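You operate a simulated robot arm through the tools that you are given. There is no shell and no other tool. Be economical: measure what you need, move in short steps, check, and stop when the job is done.

You are at the controls of a simulated two-armed robot. One attempt, no reset.

TASK
Pick up the green grease bottle with one hand, pass it to the other hand and put it on the yellow bay. Set down upright: green grease bottle.

It is judged by the outcome, as a careful person would: the job done as asked, and still so three seconds after it is handed in. It fails if anything else is knocked over, pushed out of place, dropped, spilled or broken.

THE ROBOT
Two 7-joint arms with two-finger grippers on one trunk, on a base that drives. Base frame: it is fixed to the floor where the robot stands at the start and does not move with it; the origin is under the middle of the robot, x ahead of it, y to its left, z up. Readings come in mm, degrees, newtons and seconds.
The left shoulder is at the start at [78, 151, 963], the right one opposite. With the tool pointing down near the work surface each hand reaches from about 100 to 780 mm from the robot's upright axis, wherever it stands, measured 20 degrees to its own side. Places, roughly: yellow bay (17x26 cm) [2240, -2560, 840]. Payload 2.54 kg a hand.
The TCP of each hand is the grasp point between the finger pads, 30 mm short of the fingertips. In the tool frame z runs along the fingers and y along their closing line. The gripper opens to 116 mm. The gripper's body begins 95 mm behind the TCP.
Orientation is that of the tool frame in the base frame, as a unit quaternion [w, x, y, z]. With the fingers straight down and closing along the base's y, the tool's x points along the base's -x, its y along +y and its z along -z.

THE INTERFACE
- The arms move only by the tool step_arm. It takes "left_targets", "right_targets" or both (then of equal length, played together; a hand with none holds still); each is a list of rows, each a list of 6 numbers: the shift along the tool's x, y, z in cm, then the turn, a rotation vector about the tool's x, y, z in degrees. In form: [[x, y, z, wx, wy, wz], ...]. A call has 1 to 20 rows; each row shifts and turns the commanded pose from where the row before left it, along the tool's axes as they then stand. "left_gripper" and "right_gripper" are, for a hand that has rows, the gripper command, from -1 (shut) to 1 (fully open), values between in proportion, set as the call begins (left out, the last holds). A row lasts 0.2 s, in which the tool goes at most 50 mm and 8.6 degrees; a call with a longer step from one row to the next is refused whole, and so is a gripper value outside its range. A pose out of reach is approached as far as the arm can. The call stops where the force on the tool passes 40 N (or 10 N more than at its start, if that is more) or the arm is blocked; 0.2 s more then pass. Each finger travels about 72 mm/s and halts on what it meets, pressing with about 41 N; the grip force reading is that of the motor and also rises with nothing between the fingers. The clock runs only during rows and for 0.2 s after the last one: add rows that do not move to give the fingers time. It gives the time, the measured TCP pose, the force on the tool (base axes), the opening and the grip force at its end, in the units of the frame above (readings bear some noise), with the torque about the TCP (base axes, N m) and any sound that the robot's microphone picked up.
- Cameras (640 x 400 px; columns grow to the right, rows downward): "scene" is now at [161.1, 3, 1124.8]; the picture's right is [0.03, -1.00, 0.00], its down [-0.16, -0.01, -0.99] and it looks along [0.99, 0.03, -0.16] (base axes); focal length 214 px, centre (320, 200). "left" rides on the left gripper at [69, 15, -122] in its tool frame; the picture's right is [-0.21, 0.98, 0.00], its down [-0.83, -0.18, -0.53] and it looks along [-0.52, -0.11, 0.85] (tool axes); focal length 251 px, centre (320, 200). "right" rides on the right gripper at [69, -15, -122] in its tool frame; the picture's right is [0.21, 0.98, 0.00], its down [-0.83, 0.18, -0.53] and it looks along [-0.52, 0.12, 0.85] (tool axes); focal length 251 px, centre (320, 200). There is no depth. A picture from a camera that has moved, and an enlarged one, comes with that camera's place and axes in the base frame and with its lens.
- camera(camera): a new picture of that camera. It takes no simulated time.
- slide_trunk(by): slides the trunk up (or, below 0, down) by that many mm; the arms and the scene camera ride with it, the base frame stays. It gives what a move gives, with no picture.
- base_move(legs): drives the robot by 1 to 6 legs, each [ahead, left, turn to the left] in mm, mm and degrees, along the robot's own axes; the way and the turn of a leg run together, so that a leg with both is an arc; at most 1500 mm and 180 degrees a leg. The arms and the cameras ride along, it lands a little off, and it stops where it bumps. It gives what a move gives.
- aim_head(pan, tilt): turns the head with the scene camera to pan (to the left, within 80 degrees either way) and tilt (down, from -29 to 69), counted from straight ahead of the robot. It gives what a move gives.
- close_up(camera, box): a new picture of the part [left, top, right, bottom] of that camera's present view, enlarged. It takes no simulated time.
- finish_job(): hands the job in; it is judged then, once.

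Work in short steps. Places have to be worked out from the pictures, the camera data and where the tool is seen: move nearer, look again, correct. Check each grasp and each placing, and mend what went wrong. You have 120 turns and 108 pictures in all, those below and enlarged ones among them. Open the grippers and draw the arms clear of the work before you hand the job in, unless the task says otherwise; then end with one line.

The tools are called after "Emit:" as a command line: name --argument value ..., lists and objects as JSON in quotes. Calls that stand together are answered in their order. step_arm: Moves the arms, as the interface text tells. Its arguments: {"type":"object","properties":{"left_targets":{"type":"array","items":{"type":"array","items":{"type":"number"}}},"left_gripper":{"type":"number"},"right_targets":{"type":"array","items":{"type":"array","items":{"type":"number"}}},"right_gripper":{"type":"number"}},"required":[]} The other tools are called the same way: slide_trunk (by) slides the trunk up or down; base_move (legs) drives the base; aim_head (pan, tilt) turns the head that bears the scene camera; camera (camera) takes a picture; close_up (camera, box) takes an enlarged picture of a part of a camera's view; finish_job () hands the job in.

At the start:

```text
time_s: 0.0
left_eef_pos: [396.2, 273.8, 1085.4]
left_orientation: [0.0, 0.001, 1.0, 0.0]
left_ft_force: [1.1, -0.3, 0.6]
left_wrist_torque: [-0.05, 0.03, 0.01]
left_finger_gap: 116.1
left_grasp_force: 0.0
right_eef_pos: [383.3, -139.9, 1142.8]
right_orientation: [0.001, 0.0, 1.0, 0.0]
right_ft_force: [-0.4, 1.3, 0.7]
right_wrist_torque: [0.02, 0.03, -0.01]
right_finger_gap: 115.8
right_grasp_force: 0.1
trunk travel left (down, up): [-200.0, 89.0]
robot x, y, heading: [-1.1, 1.6, 0.1]
head pan, tilt: [1.9, 9.2]
```

scene: 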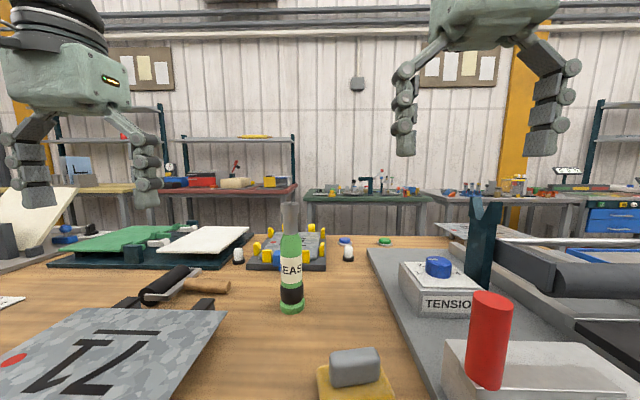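
right: 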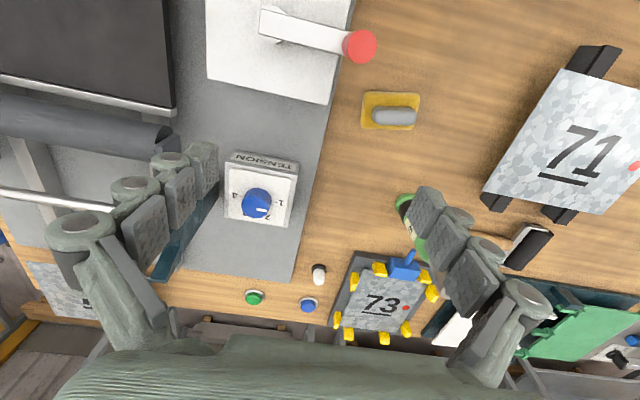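
left: 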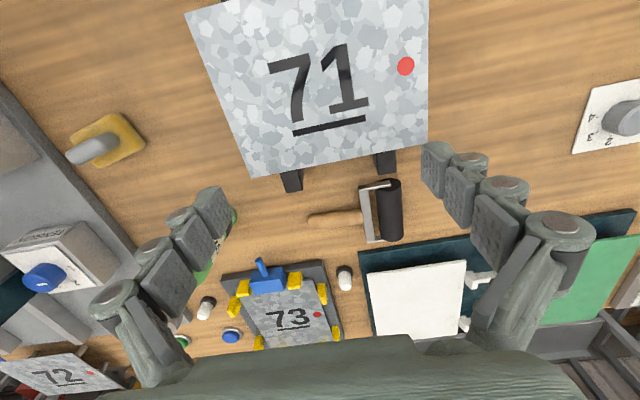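

The bottle appears to stand near (540, 68) with the table at z about 840. I'll look at it enlarged, and look toward the bay.

Emit:
close_up --camera "scene" --box '[210, 180, 370, 330]'

Emit:
aim_head --pan -49 --tilt 9

Emit:
camera --camera "scene"

```text
2.67 times, centred on (290, 255) of scene
camera zoom: at [161.1, 3.0, 1124.8], right [0.03, -1.0, 0.0], down [-0.16, -0.01, -0.99], along [0.99, 0.03, -0.16], focal length 572 px, centre (400, 53)
```

zoom: 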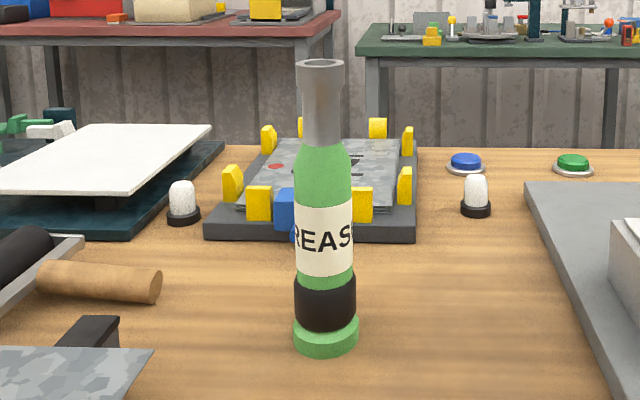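

```text
time_s: 1.2
left_eef_pos: [397.2, 272.8, 1084.1]
left_orientation: [0.0, 0.001, 1.0, -0.001]
left_ft_force: [0.0, 0.5, -0.3]
left_wrist_torque: [-0.04, -0.01, 0.01]
left_finger_gap: 115.8
left_grasp_force: 0.1
right_eef_pos: [382.4, -139.8, 1142.2]
right_orientation: [0.0, 0.0, 1.0, 0.0]
right_ft_force: [0.0, -1.5, -0.8]
right_wrist_torque: [0.01, -0.01, -0.01]
right_finger_gap: 115.9
right_grasp_force: 0.0
trunk travel left (down, up): [-200.0, 89.0]
robot x, y, heading: [0.2, 1.5, 0.2]
head pan, tilt: [-49.0, 9.0]
```

```text
103 pictures are left
camera scene: at [129.2, -70.1, 1125.2], right [-0.75, -0.66, 0.0], down [-0.1, 0.12, -0.99], along [0.65, -0.74, -0.16], focal length 214 px, centre (320, 200)
```

scene: 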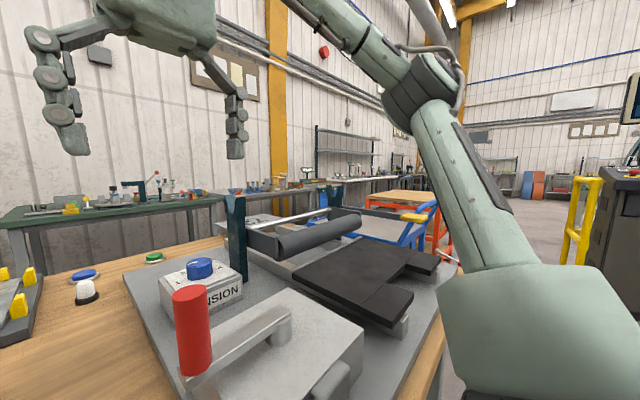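

The bay should project near (324, 185). I'll enlarge that area.

Emit:
close_up --camera "scene" --box '[240, 140, 450, 270]'

```text
3.05 times, centred on (345, 205) of scene
camera zoom: at [129.2, -70.1, 1125.2], right [-0.75, -0.66, 0.0], down [-0.1, 0.12, -0.99], along [0.65, -0.74, -0.16], focal length 654 px, centre (244, 185)
```

zoom: 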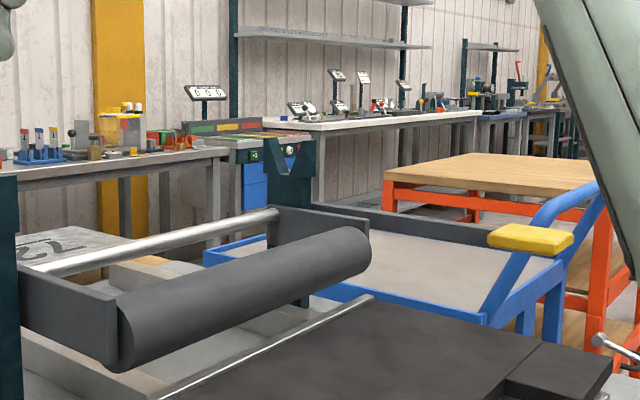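

The bay lies on a far bench, so I'll drive there later. For arm room at the pick I'll back off 100 mm and aim the head at the bottle.

Emit:
base_move --legs '[[-100, 0, 0]]'

Emit:
aim_head --pan 5 --tilt 25

Emit:
camera --camera "scene"

Emit:
camera --camera "left"

```text
time_s: 2.3
left_eef_pos: [296.3, 273.5, 1085.6]
left_orientation: [0.001, 0.0, 1.0, 0.0]
left_ft_force: [-0.6, 0.1, 0.1]
left_wrist_torque: [-0.03, -0.04, 0.03]
left_finger_gap: 116.1
left_grasp_force: 0.0
right_eef_pos: [281.6, -139.8, 1142.2]
right_orientation: [0.001, 0.0, 1.0, -0.001]
right_ft_force: [-0.8, -0.1, 0.0]
right_wrist_torque: [0.01, -0.03, 0.01]
right_finger_gap: 115.6
right_grasp_force: 0.0
trunk travel left (down, up): [-200.0, 89.0]
robot x, y, heading: [-95.7, 0.9, -0.2]
head pan, tilt: [-49.0, 9.0]
```

```text
time_s: 3.6
left_eef_pos: [295.9, 273.1, 1084.2]
left_orientation: [0.0, -0.001, 1.0, 0.0]
left_ft_force: [0.3, -0.5, 0.2]
left_wrist_torque: [0.01, 0.02, -0.01]
left_finger_gap: 115.9
left_grasp_force: 0.2
right_eef_pos: [282.8, -139.0, 1142.8]
right_orientation: [0.001, 0.0, 1.0, 0.0]
right_ft_force: [0.2, -0.1, -1.1]
right_wrist_torque: [-0.01, 0.02, -0.02]
right_finger_gap: 115.8
right_grasp_force: 0.0
trunk travel left (down, up): [-200.0, 89.0]
robot x, y, heading: [-101.5, 3.0, 0.3]
head pan, tilt: [5.0, 25.0]
```

```text
101 pictures are left
camera scene: at [60.2, 7.9, 1099.2], right [0.09, -1.0, 0.0], down [-0.42, -0.04, -0.91], along [0.9, 0.08, -0.42], focal length 214 px, centre (320, 200)
```

scene: 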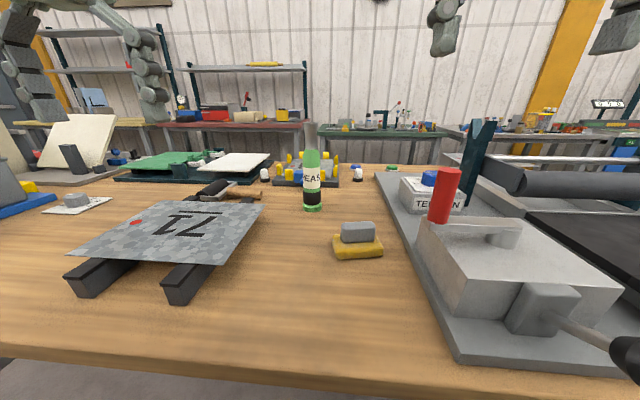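

```text
100 pictures are left
camera left: at [227.5, 289.1, 1207.0], right [0.21, 0.98, 0.0], down [0.83, -0.18, 0.53], along [0.52, -0.11, -0.85], focal length 251 px, centre (320, 200)
```

left: 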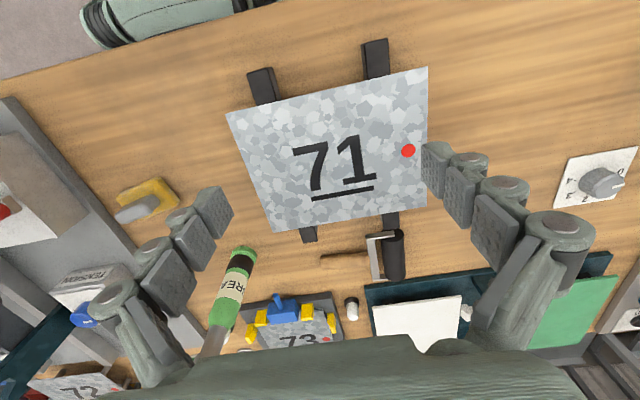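

I'll enlarge both views of the bottle to pin its place.

Emit:
close_up --camera "left" --box '[170, 220, 290, 370]'

Emit:
close_up --camera "scene" --box '[270, 140, 360, 220]'

```text
2.67 times, centred on (230, 295) of left
camera zoom: at [227.5, 289.1, 1207.0], right [0.21, 0.98, 0.0], down [0.83, -0.18, 0.53], along [0.52, -0.11, -0.85], focal length 670 px, centre (560, -53)
```

zoom: 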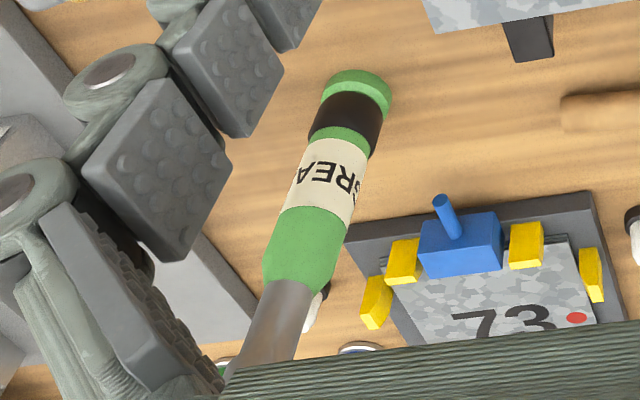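

```text
5.00 times, centred on (315, 180) of scene
camera zoom: at [60.2, 7.9, 1099.2], right [0.09, -1.0, 0.0], down [-0.42, -0.04, -0.91], along [0.9, 0.08, -0.42], focal length 1072 px, centre (345, 300)
```

zoom: 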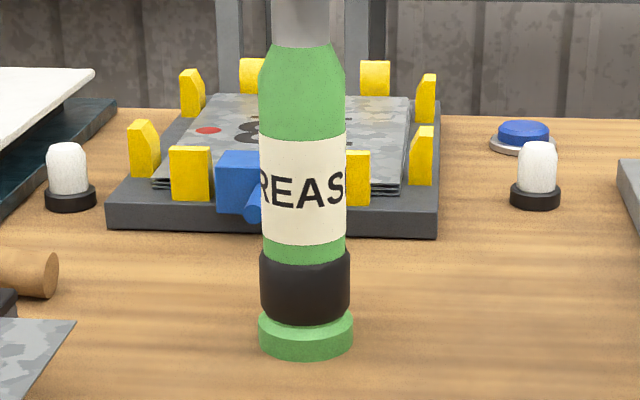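

The bottle base is at about (543, 71), table about 846, body about 45 mm wide. I'll bring the left hand in line with it, high up, and pitch it to 30° below horizontal.

Emit:
step_arm --left_targets '[[-1.6, -4.04, 0, 0, 0, 0], [-1.6, -4.04, 0, 0, 0, 0], [-1.6, -4.04, 0, 0, 0, 0], [-1.6, -4.04, 0, 0, 0, 0], [-1.6, -4.04, 0, 0, 0, 0], [0, 0, 0, 0, -7.5, 0], [0, 0, 0, 0, -7.5, 0], [0, 0, 0, 0, -7.5, 0], [0, 0, 0, 0, -7.5, 0], [0, 0, 0, 0, -7.5, 0], [0, 0, 0, 0, -7.5, 0], [0, 0, 0, 0, -7.5, 0], [0, 0, 0, 0, -7.5, 0], [0, 0, 0, 0, 0, 0]]' --left_gripper 1

Emit:
camera --camera "scene"

Emit:
camera --camera "left"

```text
time_s: 6.6
left_eef_pos: [354.3, 119.2, 1068.5]
left_orientation: [0.5, -0.001, 0.866, 0.0]
left_ft_force: [0.0, -0.3, -0.7]
left_wrist_torque: [0.0, 0.02, 0.02]
left_finger_gap: 116.0
left_grasp_force: 0.0
left hand out of reach, approached as far as the arm can: row 4, 5
right_eef_pos: [281.9, -138.7, 1141.9]
right_orientation: [0.0, 0.0, 1.0, 0.0]
right_ft_force: [-0.5, 0.7, 0.3]
right_wrist_torque: [0.01, 0.0, -0.01]
right_finger_gap: 115.9
right_grasp_force: 0.0
trunk travel left (down, up): [-200.0, 89.0]
robot x, y, heading: [-99.4, -1.8, 0.1]
head pan, tilt: [5.0, 25.0]
```

```text
97 pictures are left
camera scene: at [60.3, 8.0, 1099.2], right [0.09, -1.0, 0.0], down [-0.42, -0.04, -0.91], along [0.9, 0.08, -0.42], focal length 214 px, centre (320, 200)
```

scene: 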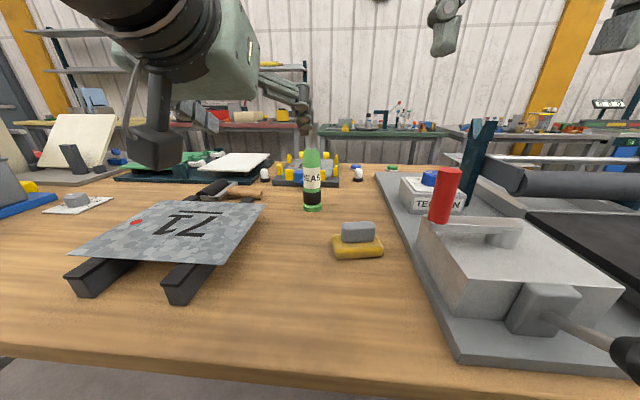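

```text
96 pictures are left
camera left: at [214.3, 134.5, 1069.1], right [0.11, 0.98, 0.19], down [-0.05, -0.18, 0.98], along [0.99, -0.11, 0.03], focal length 251 px, centre (320, 200)
```

left: 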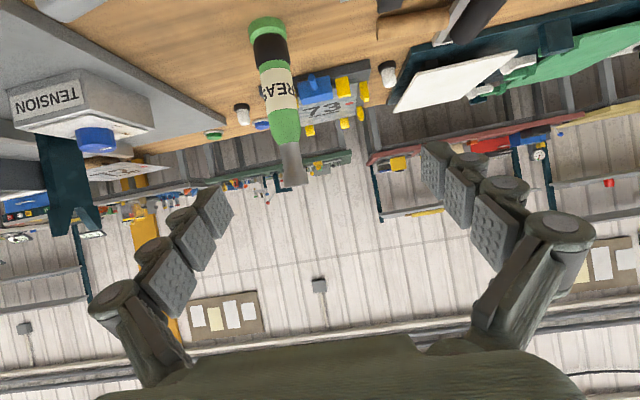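

Near reach limits inward, but the pitch is done. Now forward and down toward a pre-grasp point.

Emit:
step_arm --left_targets '[[1.64, -1.2, 2.56, 0, 0, 0], [1.64, -1.2, 2.56, 0, 0, 0], [1.64, -1.2, 2.56, 0, 0, 0], [1.64, -1.2, 2.56, 0, 0, 0], [0, 0, 0, 0, 0, 0]]'

```text
time_s: 7.8
left_eef_pos: [410.8, 69.6, 960.9]
left_orientation: [0.501, -0.002, 0.866, 0.001]
left_ft_force: [-0.2, 0.3, 0.2]
left_wrist_torque: [0.01, 0.0, 0.0]
left_finger_gap: 116.0
left_grasp_force: 0.0
right_eef_pos: [282.4, -139.3, 1141.6]
right_orientation: [0.0, 0.0, 1.0, 0.001]
right_ft_force: [0.1, -0.8, -0.7]
right_wrist_torque: [-0.01, -0.02, -0.02]
right_finger_gap: 116.1
right_grasp_force: 0.0
trunk travel left (down, up): [-200.0, 89.0]
robot x, y, heading: [-100.2, 0.6, 0.1]
head pan, tilt: [5.0, 25.0]
```

Reached exactly. Lower 55 mm, then check.

Emit:
step_arm --left_targets '[[2.38, 0, 1.38, 0, 0, 0], [2.38, 0, 1.38, 0, 0, 0], [0, 0, 0, 0, 0, 0]]'

Emit:
camera --camera "scene"

Emit:
camera --camera "left"

```text
time_s: 8.6
left_eef_pos: [411.4, 70.3, 904.5]
left_orientation: [0.499, 0.0, 0.866, 0.0]
left_ft_force: [0.9, 1.0, -0.4]
left_wrist_torque: [0.0, 0.01, -0.02]
left_finger_gap: 116.0
left_grasp_force: 0.0
right_eef_pos: [283.3, -140.0, 1141.7]
right_orientation: [0.0, 0.0, 1.0, 0.0]
right_ft_force: [-0.3, 0.2, 0.5]
right_wrist_torque: [-0.01, 0.0, 0.01]
right_finger_gap: 115.9
right_grasp_force: 0.0
trunk travel left (down, up): [-200.0, 89.0]
robot x, y, heading: [-102.3, 0.4, 0.1]
head pan, tilt: [5.0, 25.0]
```

```text
95 pictures are left
camera scene: at [60.2, 8.0, 1099.2], right [0.09, -1.0, 0.0], down [-0.42, -0.04, -0.91], along [0.9, 0.08, -0.42], focal length 214 px, centre (320, 200)
```

scene: 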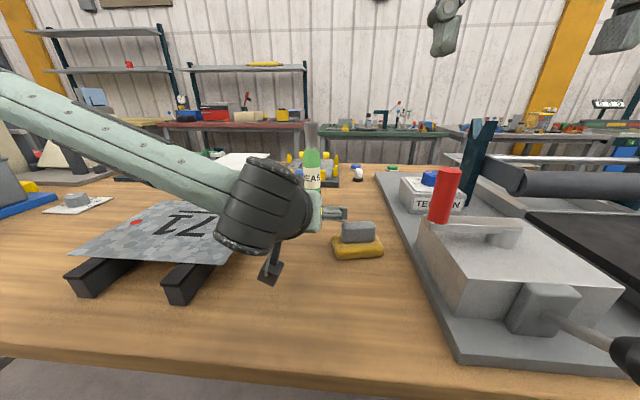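

```text
94 pictures are left
camera left: at [271.5, 85.8, 905.4], right [0.11, 0.98, 0.19], down [-0.05, -0.18, 0.98], along [0.99, -0.11, 0.03], focal length 251 px, centre (320, 200)
```

left: 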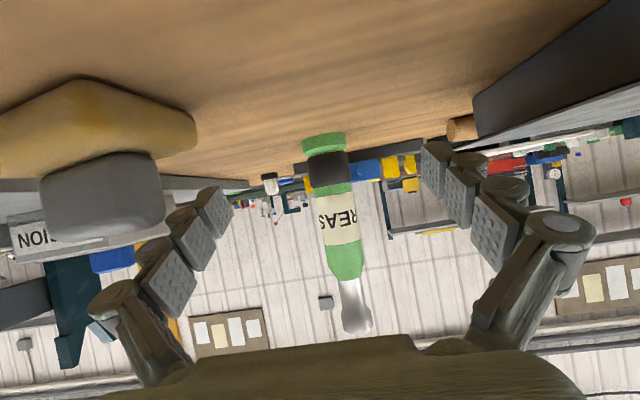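

Aligned with the bottle (y about 72), but the sponge block sits close on the right. I'll narrow the gap to about 80 mm, then advance horizontally.

Emit:
step_arm --left_targets '[[0, 0.1, 0, 0, 0, 0], [0, 0, 0, 0, 0, 0], [0, 0, 0, 0, 0, 0], [-1.65, 0, 2.86, 0, 0, 0], [-1.65, 0, 2.86, 0, 0, 0], [0, 0, 0, 0, 0, 0]]' --left_gripper 0.4

Emit:
camera --camera "left"

Emit:
camera --camera "scene"

```text
time_s: 10.0
left_eef_pos: [475.9, 70.0, 905.4]
left_orientation: [0.5, 0.001, 0.866, -0.001]
left_ft_force: [-0.6, -0.2, -0.2]
left_wrist_torque: [0.0, 0.0, 0.01]
left_finger_gap: 81.1
left_grasp_force: 0.1
right_eef_pos: [282.9, -139.7, 1141.9]
right_orientation: [0.0, 0.0, 1.0, 0.0]
right_ft_force: [0.9, -1.0, 0.1]
right_wrist_torque: [-0.01, 0.0, -0.01]
right_finger_gap: 116.1
right_grasp_force: 0.1
trunk travel left (down, up): [-200.0, 89.0]
robot x, y, heading: [-101.6, 4.3, -0.0]
head pan, tilt: [5.0, 25.0]
```

```text
93 pictures are left
camera left: at [335.7, 85.9, 906.5], right [0.11, 0.98, 0.19], down [-0.05, -0.18, 0.98], along [0.99, -0.11, 0.03], focal length 251 px, centre (320, 200)
```

left: 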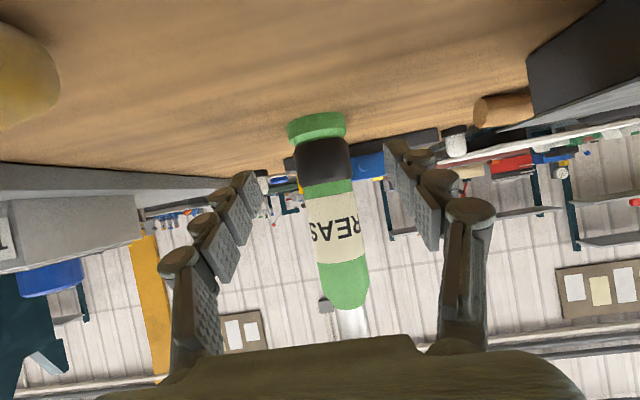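

```text
92 pictures are left
camera scene: at [60.2, 8.0, 1099.2], right [0.09, -1.0, 0.0], down [-0.42, -0.04, -0.91], along [0.9, 0.08, -0.42], focal length 214 px, centre (320, 200)
```

scene: 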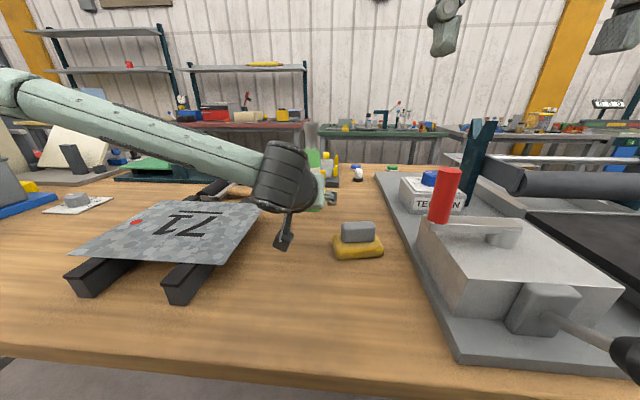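

Centred well. Advance the last 62 mm and drop 12 mm to grip the black band.

Emit:
step_arm --left_targets '[[1.04, 0, 0.6, 0, 0, 0], [-1.55, 0, 2.69, 0, 0, 0], [-1.55, 0, 2.69, 0, 0, 0], [0, 0, 0, 0, 0, 0]]'

Emit:
camera --camera "left"

Emit:
close_up --camera "scene" --box '[240, 130, 400, 270]'

```text
time_s: 11.0
left_eef_pos: [537.8, 71.7, 893.3]
left_orientation: [0.5, 0.001, 0.866, -0.001]
left_ft_force: [-0.4, 0.8, 0.3]
left_wrist_torque: [0.02, 0.0, 0.02]
left_finger_gap: 81.1
left_grasp_force: 0.0
right_eef_pos: [282.6, -139.8, 1142.9]
right_orientation: [0.0, 0.0, 1.0, 0.001]
right_ft_force: [0.9, 0.4, 0.4]
right_wrist_torque: [0.0, -0.03, 0.02]
right_finger_gap: 116.0
right_grasp_force: 0.1
trunk travel left (down, up): [-200.0, 89.0]
robot x, y, heading: [-100.8, -2.0, 0.0]
head pan, tilt: [5.0, 25.0]
```

```text
91 pictures are left
camera left: at [397.6, 87.2, 894.5], right [0.11, 0.98, 0.19], down [-0.05, -0.18, 0.98], along [0.99, -0.11, 0.03], focal length 251 px, centre (320, 200)
```

left: 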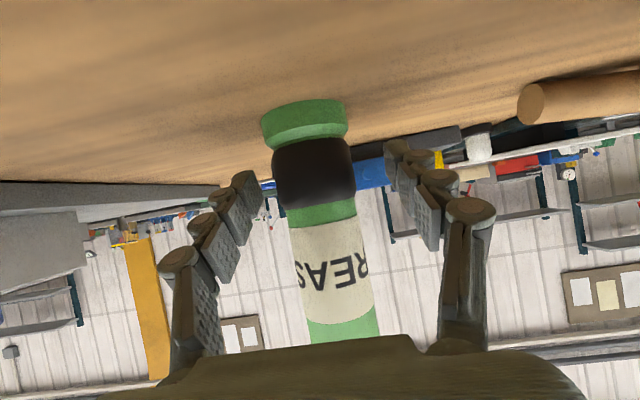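

```text
2.86 times, centred on (320, 200) of scene
camera zoom: at [60.1, 8.0, 1099.2], right [0.09, -1.0, 0.0], down [-0.42, -0.04, -0.91], along [0.9, 0.08, -0.42], focal length 613 px, centre (320, 200)
```

zoom: 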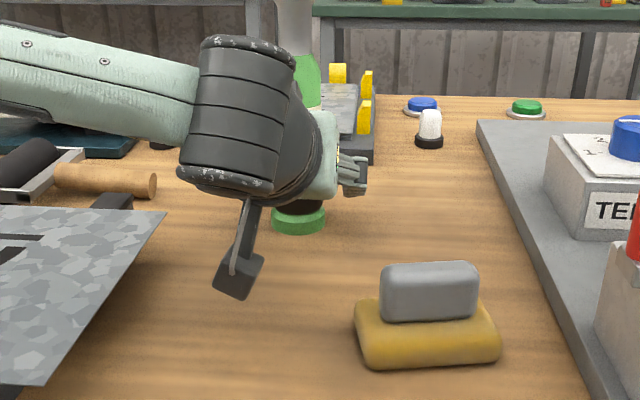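

Bottle is between the fingers. Close.

Emit:
step_arm --left_targets '[[0, 0, 0, 0, 0, 0], [0, 0, 0, 0, 0, 0], [0, 0, 0, 0, 0, 0], [0, 0, 0, 0, 0, 0], [0, 0, 0, 0, 0, 0]]' --left_gripper -1

Emit:
camera --camera "left"

```text
time_s: 12.2
left_eef_pos: [538.5, 70.6, 892.3]
left_orientation: [0.5, 0.0, 0.866, 0.0]
left_ft_force: [0.5, -2.5, 0.2]
left_wrist_torque: [0.04, 0.02, 0.04]
left_finger_gap: 37.6
left_grasp_force: 40.4
right_eef_pos: [283.6, -138.7, 1141.6]
right_orientation: [0.0, 0.001, 1.0, 0.0]
right_ft_force: [0.2, 0.0, 0.3]
right_wrist_torque: [0.0, 0.01, 0.03]
right_finger_gap: 115.9
right_grasp_force: 0.1
trunk travel left (down, up): [-200.0, 89.0]
robot x, y, heading: [-101.0, 1.0, 0.0]
head pan, tilt: [5.0, 25.0]
```

```text
89 pictures are left
camera left: at [397.4, 87.0, 894.7], right [0.11, 0.98, 0.19], down [-0.05, -0.18, 0.98], along [0.99, -0.11, 0.03], focal length 251 px, centre (320, 200)
```

left: 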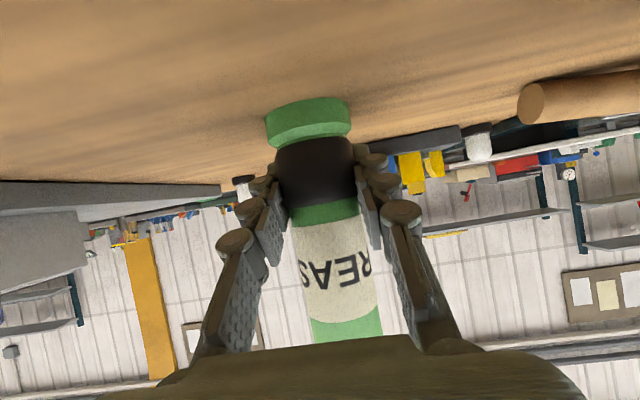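

Grasped on the band. I'll lift by raising the trunk (which also gives the right arm better reach for a top-down take-over).

Emit:
slide_trunk --by 85

Emit:
camera --camera "left"

Emit:
camera --camera "scene"

```text
time_s: 13.4
left_eef_pos: [538.2, 72.2, 978.0]
left_orientation: [0.5, -0.002, 0.866, 0.001]
left_ft_force: [-0.7, 0.5, -2.0]
left_wrist_torque: [-0.01, -0.01, -0.02]
left_finger_gap: 37.7
left_grasp_force: 40.6
right_eef_pos: [283.3, -139.0, 1227.1]
right_orientation: [0.001, 0.0, 1.0, 0.0]
right_ft_force: [0.7, -0.4, 0.3]
right_wrist_torque: [-0.02, 0.05, -0.01]
right_finger_gap: 115.8
right_grasp_force: 0.1
trunk travel left (down, up): [-285.0, 4.0]
robot x, y, heading: [-103.3, 2.0, -0.0]
head pan, tilt: [5.0, 25.0]
```

```text
88 pictures are left
camera left: at [397.8, 87.3, 979.1], right [0.11, 0.98, 0.19], down [-0.05, -0.18, 0.98], along [0.99, -0.11, 0.03], focal length 251 px, centre (320, 200)
```

left: 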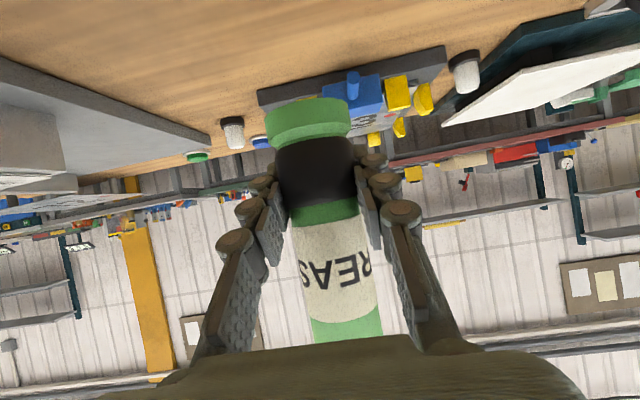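

```text
87 pictures are left
camera scene: at [60.7, 8.0, 1184.0], right [0.09, -1.0, 0.0], down [-0.42, -0.04, -0.91], along [0.9, 0.08, -0.42], focal length 214 px, centre (320, 200)
```

scene: 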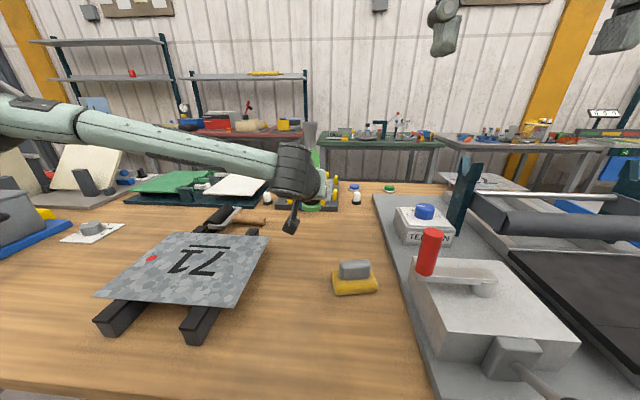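

Bottle is upright and firmly held. Shift it toward the right hand (y to about −30).

Emit:
step_arm --left_targets '[[0, -2.6, 0, 0, 0, 0], [0, -2.6, 0, 0, 0, 0], [0, -2.6, 0, 0, 0, 0], [0, -2.6, 0, 0, 0, 0], [0, 0, 0, 0, 0, 0]]'

```text
time_s: 14.6
left_eef_pos: [520.0, 59.8, 994.4]
left_orientation: [0.5, 0.0, 0.866, -0.001]
left_ft_force: [-0.6, 0.1, -3.1]
left_wrist_torque: [-0.02, 0.0, 0.01]
left_finger_gap: 37.7
left_grasp_force: 41.4
left hand out of reach, approached as far as the arm can: row 1, 2, 3, 4
right_eef_pos: [282.1, -139.8, 1225.6]
right_orientation: [0.0, 0.0, 1.0, -0.001]
right_ft_force: [0.2, 0.7, 0.1]
right_wrist_torque: [0.01, 0.02, 0.01]
right_finger_gap: 116.1
right_grasp_force: 0.1
trunk travel left (down, up): [-285.0, 4.0]
robot x, y, heading: [-98.1, -0.1, -0.3]
head pan, tilt: [5.0, 25.0]
```

Reach limit is from the wrist heading; I'll yaw the left hand 32° to the right (about the vertical), which suits crossing inward.

Emit:
step_arm --left_targets '[[0, 0, 0, 6.93, 0, 4], [0, 0, 0, 6.93, 0, 4], [0, 0, 0, 6.93, 0, 4], [0, 0, 0, 6.93, 0, 4], [0, 0, 0, 0, 0, 0]]'

```text
time_s: 15.8
left_eef_pos: [519.6, 59.8, 995.9]
left_orientation: [0.481, 0.239, 0.832, -0.138]
left_ft_force: [0.0, 0.3, -2.1]
left_wrist_torque: [-0.01, 0.03, 0.01]
left_finger_gap: 37.9
left_grasp_force: 40.5
right_eef_pos: [283.6, -139.1, 1225.9]
right_orientation: [0.0, 0.0, 1.0, 0.0]
right_ft_force: [0.4, -0.5, 1.2]
right_wrist_torque: [0.0, -0.01, 0.0]
right_finger_gap: 116.2
right_grasp_force: 0.1
trunk travel left (down, up): [-285.0, 4.0]
robot x, y, heading: [-102.3, 4.3, -0.1]
head pan, tilt: [5.0, 25.0]
```

Now shift to y about −30 again.

Emit:
step_arm --left_targets '[[-0.22, -2.54, 1.71, 0, 0, 0], [-0.22, -2.54, 1.71, 0, 0, 0], [-0.22, -2.54, 1.71, 0, 0, 0], [0, 0, 0, 0, 0, 0]]'

Emit:
camera --camera "scene"

```text
time_s: 16.8
left_eef_pos: [519.5, -31.4, 976.4]
left_orientation: [0.48, 0.239, 0.833, -0.138]
left_ft_force: [0.1, 0.6, -3.1]
left_wrist_torque: [0.02, 0.03, 0.01]
left_finger_gap: 37.9
left_grasp_force: 40.9
right_eef_pos: [283.4, -138.7, 1228.2]
right_orientation: [0.0, 0.0, 1.0, 0.0]
right_ft_force: [0.4, -1.5, -0.7]
right_wrist_torque: [-0.02, -0.02, 0.01]
right_finger_gap: 116.1
right_grasp_force: 0.1
trunk travel left (down, up): [-285.0, 4.0]
robot x, y, heading: [-99.3, 1.5, -0.1]
head pan, tilt: [5.0, 25.0]
```

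```text
86 pictures are left
camera scene: at [60.1, 8.1, 1184.3], right [0.09, -1.0, 0.0], down [-0.42, -0.04, -0.91], along [0.9, 0.08, -0.42], focal length 214 px, centre (320, 200)
```

scene: 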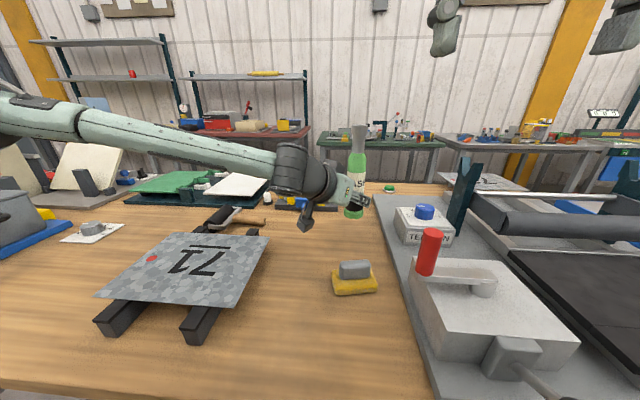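

Bottle now at (520, −31), upright, top about 1140. Bring the right hand over it, open, at z about 1200.

Emit:
step_arm --right_targets '[[-3.95, 1.8, 0.45, 0, 0, 0], [-3.95, 1.8, 0.45, 0, 0, 0], [-3.95, 1.8, 0.45, 0, 0, 0], [-3.95, 1.8, 0.45, 0, 0, 0], [-3.95, 1.8, 0.45, 0, 0, 0], [-3.95, 1.8, 0.45, 0, 0, 0], [0, 0, 0, 0, 0, 0]]' --right_gripper 1

Emit:
camera --camera "right"

Emit:
camera --camera "scene"

```text
time_s: 18.4
left_eef_pos: [520.6, -31.6, 975.1]
left_orientation: [0.48, 0.24, 0.832, -0.139]
left_ft_force: [-0.1, -0.8, -3.0]
left_wrist_torque: [0.01, 0.0, 0.01]
left_finger_gap: 37.4
left_grasp_force: 41.0
right_eef_pos: [513.5, -32.2, 1197.0]
right_orientation: [-0.004, 0.0, 1.0, 0.002]
right_ft_force: [0.7, -0.2, -0.4]
right_wrist_torque: [-0.01, -0.04, -0.01]
right_finger_gap: 116.0
right_grasp_force: 0.1
right hand out of reach, approached as far as the arm can: row 6
trunk travel left (down, up): [-285.0, 4.0]
robot x, y, heading: [-96.9, 0.7, -0.2]
head pan, tilt: [5.0, 25.0]
```

```text
85 pictures are left
camera right: at [447.3, -48.6, 1320.5], right [-0.21, 0.98, 0.0], down [0.83, 0.18, 0.53], along [0.51, 0.12, -0.85], focal length 251 px, centre (320, 200)
```

right: 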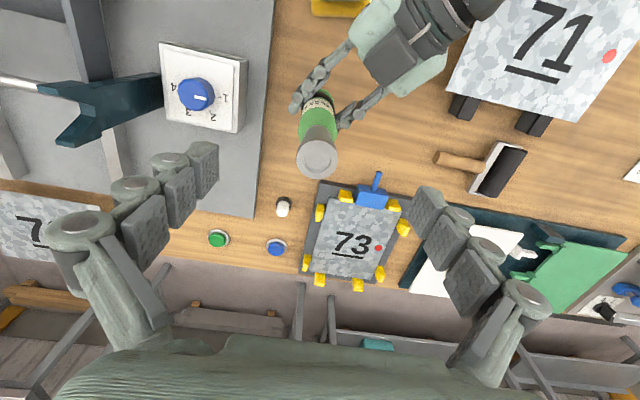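

```text
84 pictures are left
camera scene: at [60.6, 7.1, 1184.2], right [0.09, -1.0, 0.0], down [-0.42, -0.04, -0.91], along [0.9, 0.08, -0.42], focal length 214 px, centre (320, 200)
```

scene: 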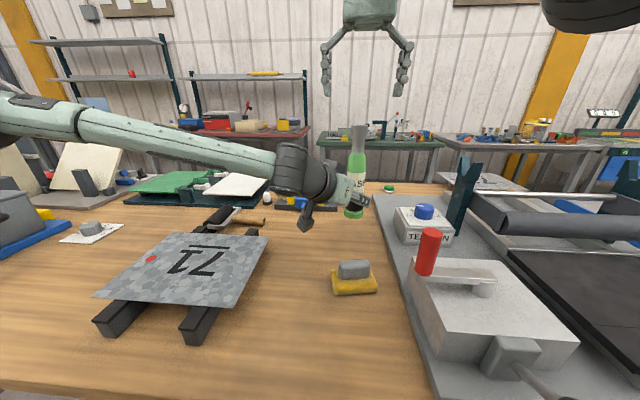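

Right hand is centred over the bottle's top (519, −34). Lower in stages.

Emit:
step_arm --right_targets '[[-0.1, 0, 3.4, 0, 0, 0], [-0.2, 0, 3.4, 0, 0, 0], [-0.2, 0, 3.4, 0, 0, 0], [0, 0, 0, 0, 0, 0]]'

Emit:
camera --camera "right"

Emit:
camera --camera "scene"

```text
time_s: 19.4
left_eef_pos: [519.8, -29.7, 974.7]
left_orientation: [0.481, 0.238, 0.833, -0.137]
left_ft_force: [-1.0, 0.2, -3.0]
left_wrist_torque: [0.01, 0.0, 0.02]
left_finger_gap: 37.5
left_grasp_force: 40.9
right_eef_pos: [518.5, -31.9, 1095.0]
right_orientation: [0.002, 0.0, 1.0, 0.001]
right_ft_force: [-0.3, 0.7, -0.7]
right_wrist_torque: [0.0, -0.01, 0.02]
right_finger_gap: 116.2
right_grasp_force: 0.0
trunk travel left (down, up): [-285.0, 4.0]
robot x, y, heading: [-99.0, -1.7, 0.3]
head pan, tilt: [5.0, 25.0]
```

```text
83 pictures are left
camera right: at [450.3, -48.1, 1217.8], right [-0.22, 0.98, 0.0], down [0.83, 0.18, 0.53], along [0.52, 0.12, -0.84], focal length 251 px, centre (320, 200)
```

right: 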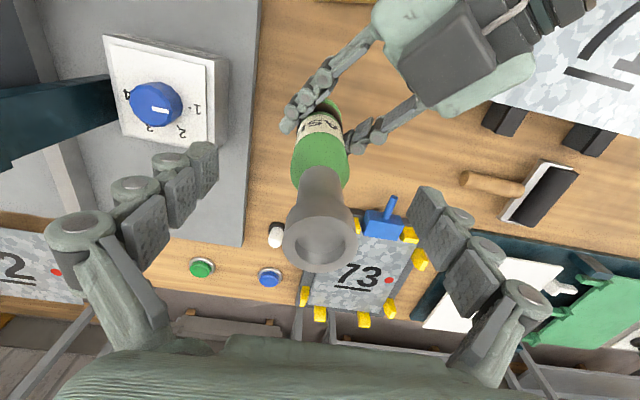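

```text
82 pictures are left
camera scene: at [60.2, 8.1, 1184.2], right [0.09, -1.0, 0.0], down [-0.42, -0.04, -0.91], along [0.9, 0.08, -0.42], focal length 214 px, centre (320, 200)
```

scene: 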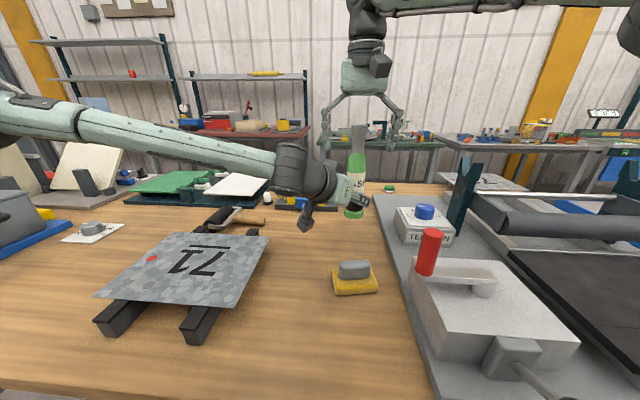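

Clear. Lower 35 mm more to reach the upper body.

Emit:
step_arm --right_targets '[[0, 0, 1.75, 0, 0, 0], [0, 0, 1.75, 0, 0, 0], [0, 0, 0, 0, 0, 0]]'

Emit:
camera --camera "right"

Emit:
close_up --camera "scene" --box '[280, 60, 440, 230]'

```text
time_s: 20.2
left_eef_pos: [519.9, -31.2, 975.0]
left_orientation: [0.481, 0.238, 0.833, -0.137]
left_ft_force: [-0.5, 0.0, -2.8]
left_wrist_torque: [0.0, -0.01, 0.0]
left_finger_gap: 37.4
left_grasp_force: 41.1
right_eef_pos: [520.1, -33.3, 1059.4]
right_orientation: [0.0, 0.001, 1.0, 0.001]
right_ft_force: [-0.4, -0.2, 0.6]
right_wrist_torque: [-0.06, 0.01, 0.03]
right_finger_gap: 116.1
right_grasp_force: 0.1
trunk travel left (down, up): [-285.0, 4.0]
robot x, y, heading: [-98.8, 4.1, 0.0]
head pan, tilt: [5.0, 25.0]
```

```text
81 pictures are left
camera right: at [451.9, -49.2, 1181.7], right [-0.21, 0.98, 0.0], down [0.83, 0.18, 0.53], along [0.52, 0.12, -0.85], focal length 251 px, centre (320, 200)
```

right: 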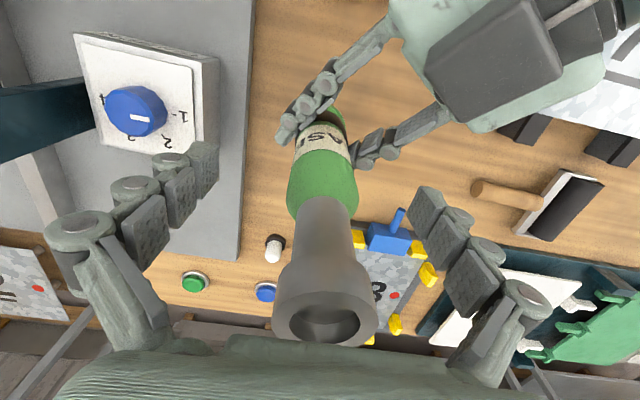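

```text
2.35 times, centred on (360, 145) of scene
camera zoom: at [60.4, 8.0, 1184.2], right [0.09, -1.0, 0.0], down [-0.42, -0.04, -0.91], along [0.9, 0.08, -0.42], focal length 505 px, centre (226, 329)
```

zoom: 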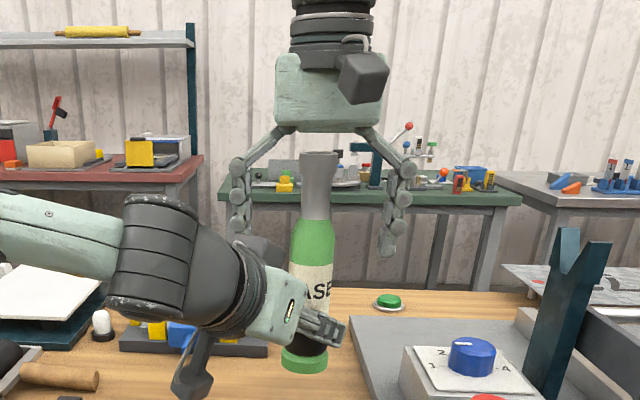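

Fingertips flank the green upper body. Close the right gripper while the left holds.

Emit:
step_arm --right_targets '[[0, 0, 0, 0, 0, 0], [0, 0, 0, 0, 0, 0], [0, 0, 0, 0, 0, 0], [0, 0, 0, 0, 0, 0], [0, 0, 0, 0, 0, 0], [0, 0, 0, 0, 0, 0]]' --right_gripper -1

Emit:
camera --camera "right"

Emit:
close_up --camera "scene" --box '[280, 60, 440, 230]'

```text
time_s: 21.6
left_eef_pos: [520.8, -31.2, 975.9]
left_orientation: [0.481, 0.238, 0.833, -0.138]
left_ft_force: [2.1, -9.2, -4.2]
left_wrist_torque: [0.31, 0.14, 0.01]
left_finger_gap: 37.5
left_grasp_force: 41.1
right_eef_pos: [519.7, -33.2, 1059.5]
right_orientation: [0.0, 0.0, 1.0, 0.001]
right_ft_force: [-1.3, 9.1, 0.4]
right_wrist_torque: [0.42, 0.03, 0.03]
right_finger_gap: 38.2
right_grasp_force: 41.0
trunk travel left (down, up): [-285.0, 4.0]
robot x, y, heading: [-101.3, 0.7, -0.1]
head pan, tilt: [5.0, 25.0]
```

```text
79 pictures are left
camera right: at [451.8, -48.6, 1181.8], right [-0.22, 0.98, 0.0], down [0.83, 0.18, 0.53], along [0.52, 0.12, -0.85], focal length 251 px, centre (320, 200)
```

right: 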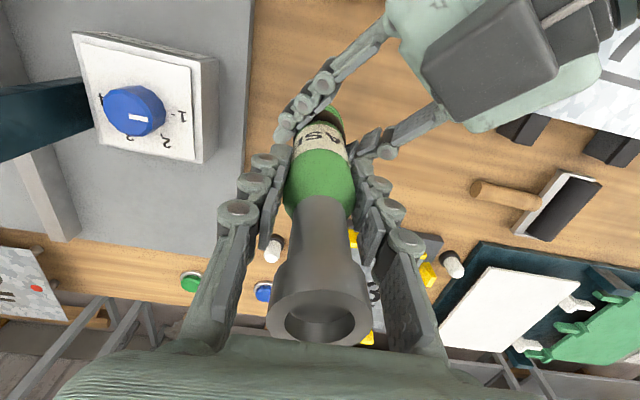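

```text
2.35 times, centred on (360, 145) of scene
camera zoom: at [60.5, 8.0, 1184.2], right [0.09, -1.0, 0.0], down [-0.42, -0.04, -0.91], along [0.9, 0.08, -0.42], focal length 505 px, centre (226, 329)
```

zoom: 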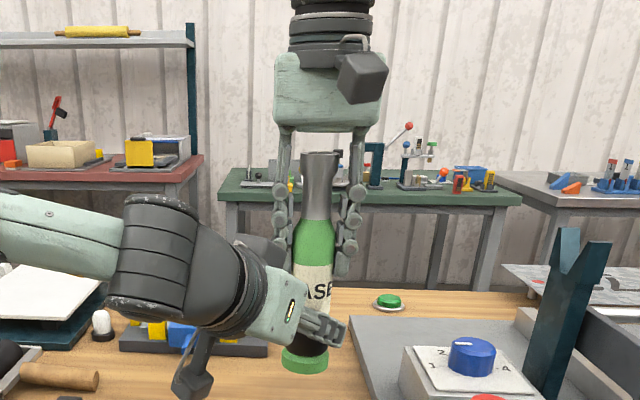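

Both hands hold it (right gap 38 mm, 41 N). Open the left and watch before retreating.

Emit:
step_arm --left_targets '[[0, 0, 0, 0, 0, 0], [0, 0, 0, 0, 0, 0], [0, 0, 0, 0, 0, 0], [0, 0, 0, 0, 0, 0]]' --left_gripper 0.4

Emit:
close_up --camera "scene" --box '[280, 60, 440, 230]'

```text
time_s: 22.6
left_eef_pos: [519.2, -30.6, 975.1]
left_orientation: [0.481, 0.238, 0.833, -0.138]
left_ft_force: [0.0, -0.1, 0.1]
left_wrist_torque: [-0.03, -0.03, 0.03]
left_finger_gap: 80.8
left_grasp_force: 0.0
right_eef_pos: [520.2, -32.9, 1059.6]
right_orientation: [0.001, -0.001, 1.0, 0.0]
right_ft_force: [0.1, 0.0, 0.1]
right_wrist_torque: [-0.01, -0.03, -0.02]
right_finger_gap: 38.3
right_grasp_force: 40.9
trunk travel left (down, up): [-285.0, 4.0]
robot x, y, heading: [-99.0, -0.7, 0.0]
head pan, tilt: [5.0, 25.0]
```

```text
2.35 times, centred on (360, 145) of scene
camera zoom: at [60.5, 8.0, 1184.2], right [0.09, -1.0, 0.0], down [-0.42, -0.04, -0.91], along [0.9, 0.08, -0.42], focal length 505 px, centre (226, 329)
```

zoom: 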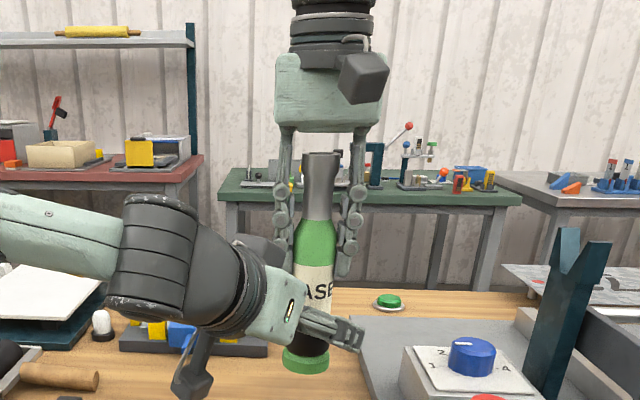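

Right hand holds it alone. Retreat the left hand horizontally backward.

Emit:
step_arm --left_targets '[[2.0, 0, -3.46, 0, 0, 0], [2.0, 0, -3.46, 0, 0, 0], [2.0, 0, -3.46, 0, 0, 0], [2.0, 0, -3.46, 0, 0, 0], [0, 0, 0, 0, 0, 0]]'

Emit:
camera --camera "scene"

Emit:
camera --camera "left"

```text
time_s: 23.8
left_eef_pos: [392.0, 51.9, 977.6]
left_orientation: [0.479, 0.239, 0.833, -0.139]
left_ft_force: [-1.5, -1.4, 0.3]
left_wrist_torque: [0.02, 0.0, 0.01]
left_finger_gap: 81.2
left_grasp_force: 0.0
left hand out of reach, approached as far as the arm can: row 4
right_eef_pos: [520.1, -32.8, 1059.9]
right_orientation: [-0.001, -0.001, 1.0, 0.001]
right_ft_force: [0.3, -0.4, 0.0]
right_wrist_torque: [0.0, -0.03, -0.01]
right_finger_gap: 38.3
right_grasp_force: 40.7
trunk travel left (down, up): [-285.0, 4.0]
robot x, y, heading: [-96.1, -0.7, -0.3]
head pan, tilt: [5.0, 25.0]
```

```text
76 pictures are left
camera scene: at [60.6, 7.9, 1184.1], right [0.09, -1.0, 0.0], down [-0.42, -0.04, -0.91], along [0.9, 0.08, -0.42], focal length 214 px, centre (320, 200)
```

scene: 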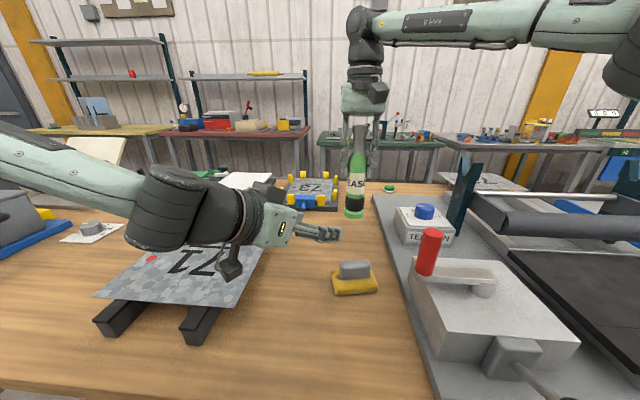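

```text
75 pictures are left
camera left: at [281.9, 139.5, 978.3], right [0.61, 0.77, 0.18], down [-0.14, -0.13, 0.98], along [0.78, -0.62, 0.03], focal length 251 px, centre (320, 200)
```

left: 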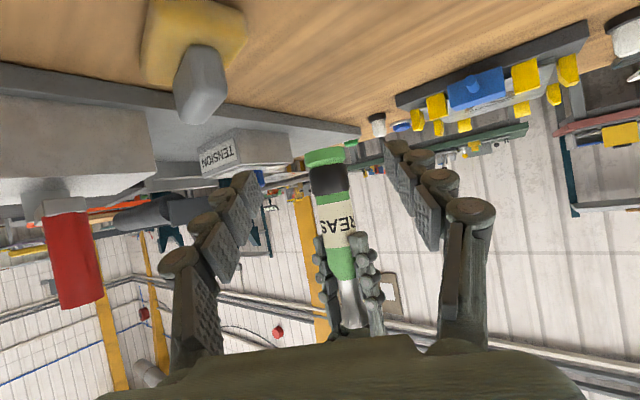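

Hand-over succeeded. Raise the left hand clear over the plate and lift the right slightly.

Emit:
step_arm --left_targets '[[-1.37, 2.54, -2.63, 0, 0, 0], [-1.37, 2.54, -2.63, 0, 0, 0], [-1.37, 2.54, -2.63, 0, 0, 0], [-1.37, 2.54, -2.63, 0, 0, 0], [0, 0, 0, 0, 0, 0]]' --right_targets '[[0, 0, -1, 0, 0, 0], [0, 0, -1, 0, 0, 0], [0, 0, -1, 0, 0, 0], [0, 0, -1, 0, 0, 0], [0, 0, 0, 0, 0, 0]]'

Emit:
aim_head --pan -80 --tilt 20

Emit:
camera --camera "scene"

Emit:
camera --camera "right"

```text
time_s: 25.0
left_eef_pos: [392.0, 172.7, 1079.2]
left_orientation: [0.481, 0.239, 0.832, -0.137]
left_ft_force: [0.2, -0.1, 0.6]
left_wrist_torque: [0.01, 0.03, 0.05]
left_finger_gap: 81.1
left_grasp_force: 0.0
right_eef_pos: [520.1, -35.7, 1099.7]
right_orientation: [0.0, 0.0, 1.0, 0.002]
right_ft_force: [-0.4, 0.7, -4.1]
right_wrist_torque: [0.03, -0.02, 0.0]
right_finger_gap: 38.2
right_grasp_force: 40.5
trunk travel left (down, up): [-285.0, 4.0]
robot x, y, heading: [-101.0, 0.6, 0.2]
head pan, tilt: [5.0, 25.0]
```

```text
time_s: 26.6
left_eef_pos: [392.6, 173.7, 1078.2]
left_orientation: [0.48, 0.238, 0.833, -0.137]
left_ft_force: [0.3, 0.0, 0.6]
left_wrist_torque: [0.0, 0.01, 0.03]
left_finger_gap: 81.4
left_grasp_force: 0.0
right_eef_pos: [520.7, -34.4, 1099.3]
right_orientation: [0.0, -0.001, 1.0, 0.0]
right_ft_force: [0.3, -0.9, -3.6]
right_wrist_torque: [0.0, -0.02, 0.0]
right_finger_gap: 38.2
right_grasp_force: 41.2
trunk travel left (down, up): [-285.0, 4.0]
robot x, y, heading: [-99.3, 0.2, -0.1]
head pan, tilt: [-80.0, 20.0]
```

```text
74 pictures are left
camera scene: at [-15.0, -91.8, 1192.3], right [-0.98, -0.17, 0.0], down [-0.06, 0.34, -0.94], along [0.16, -0.93, -0.34], focal length 214 px, centre (320, 200)
```

scene: 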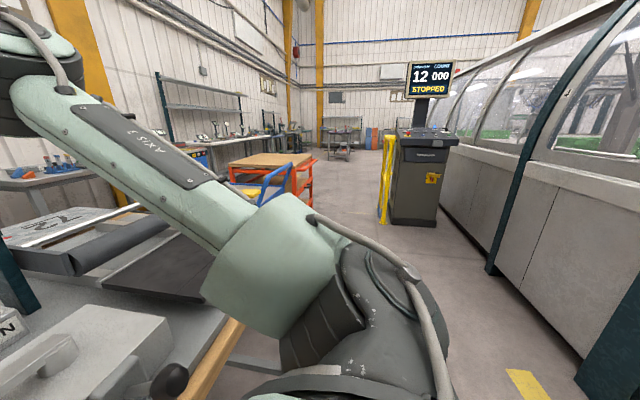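

```text
73 pictures are left
camera right: at [452.3, -49.7, 1221.4], right [-0.22, 0.98, 0.0], down [0.83, 0.18, 0.53], along [0.52, 0.12, -0.85], focal length 251 px, centre (320, 200)
```

right: 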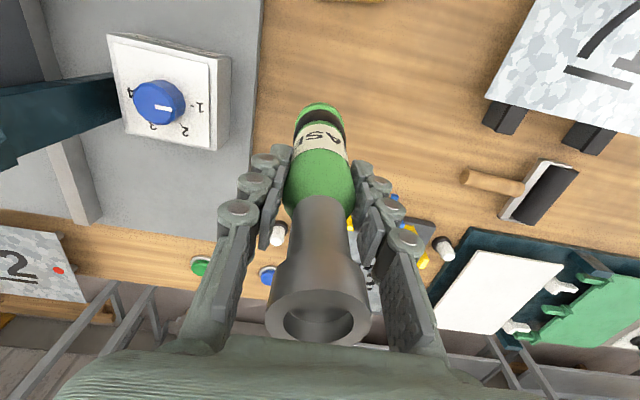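

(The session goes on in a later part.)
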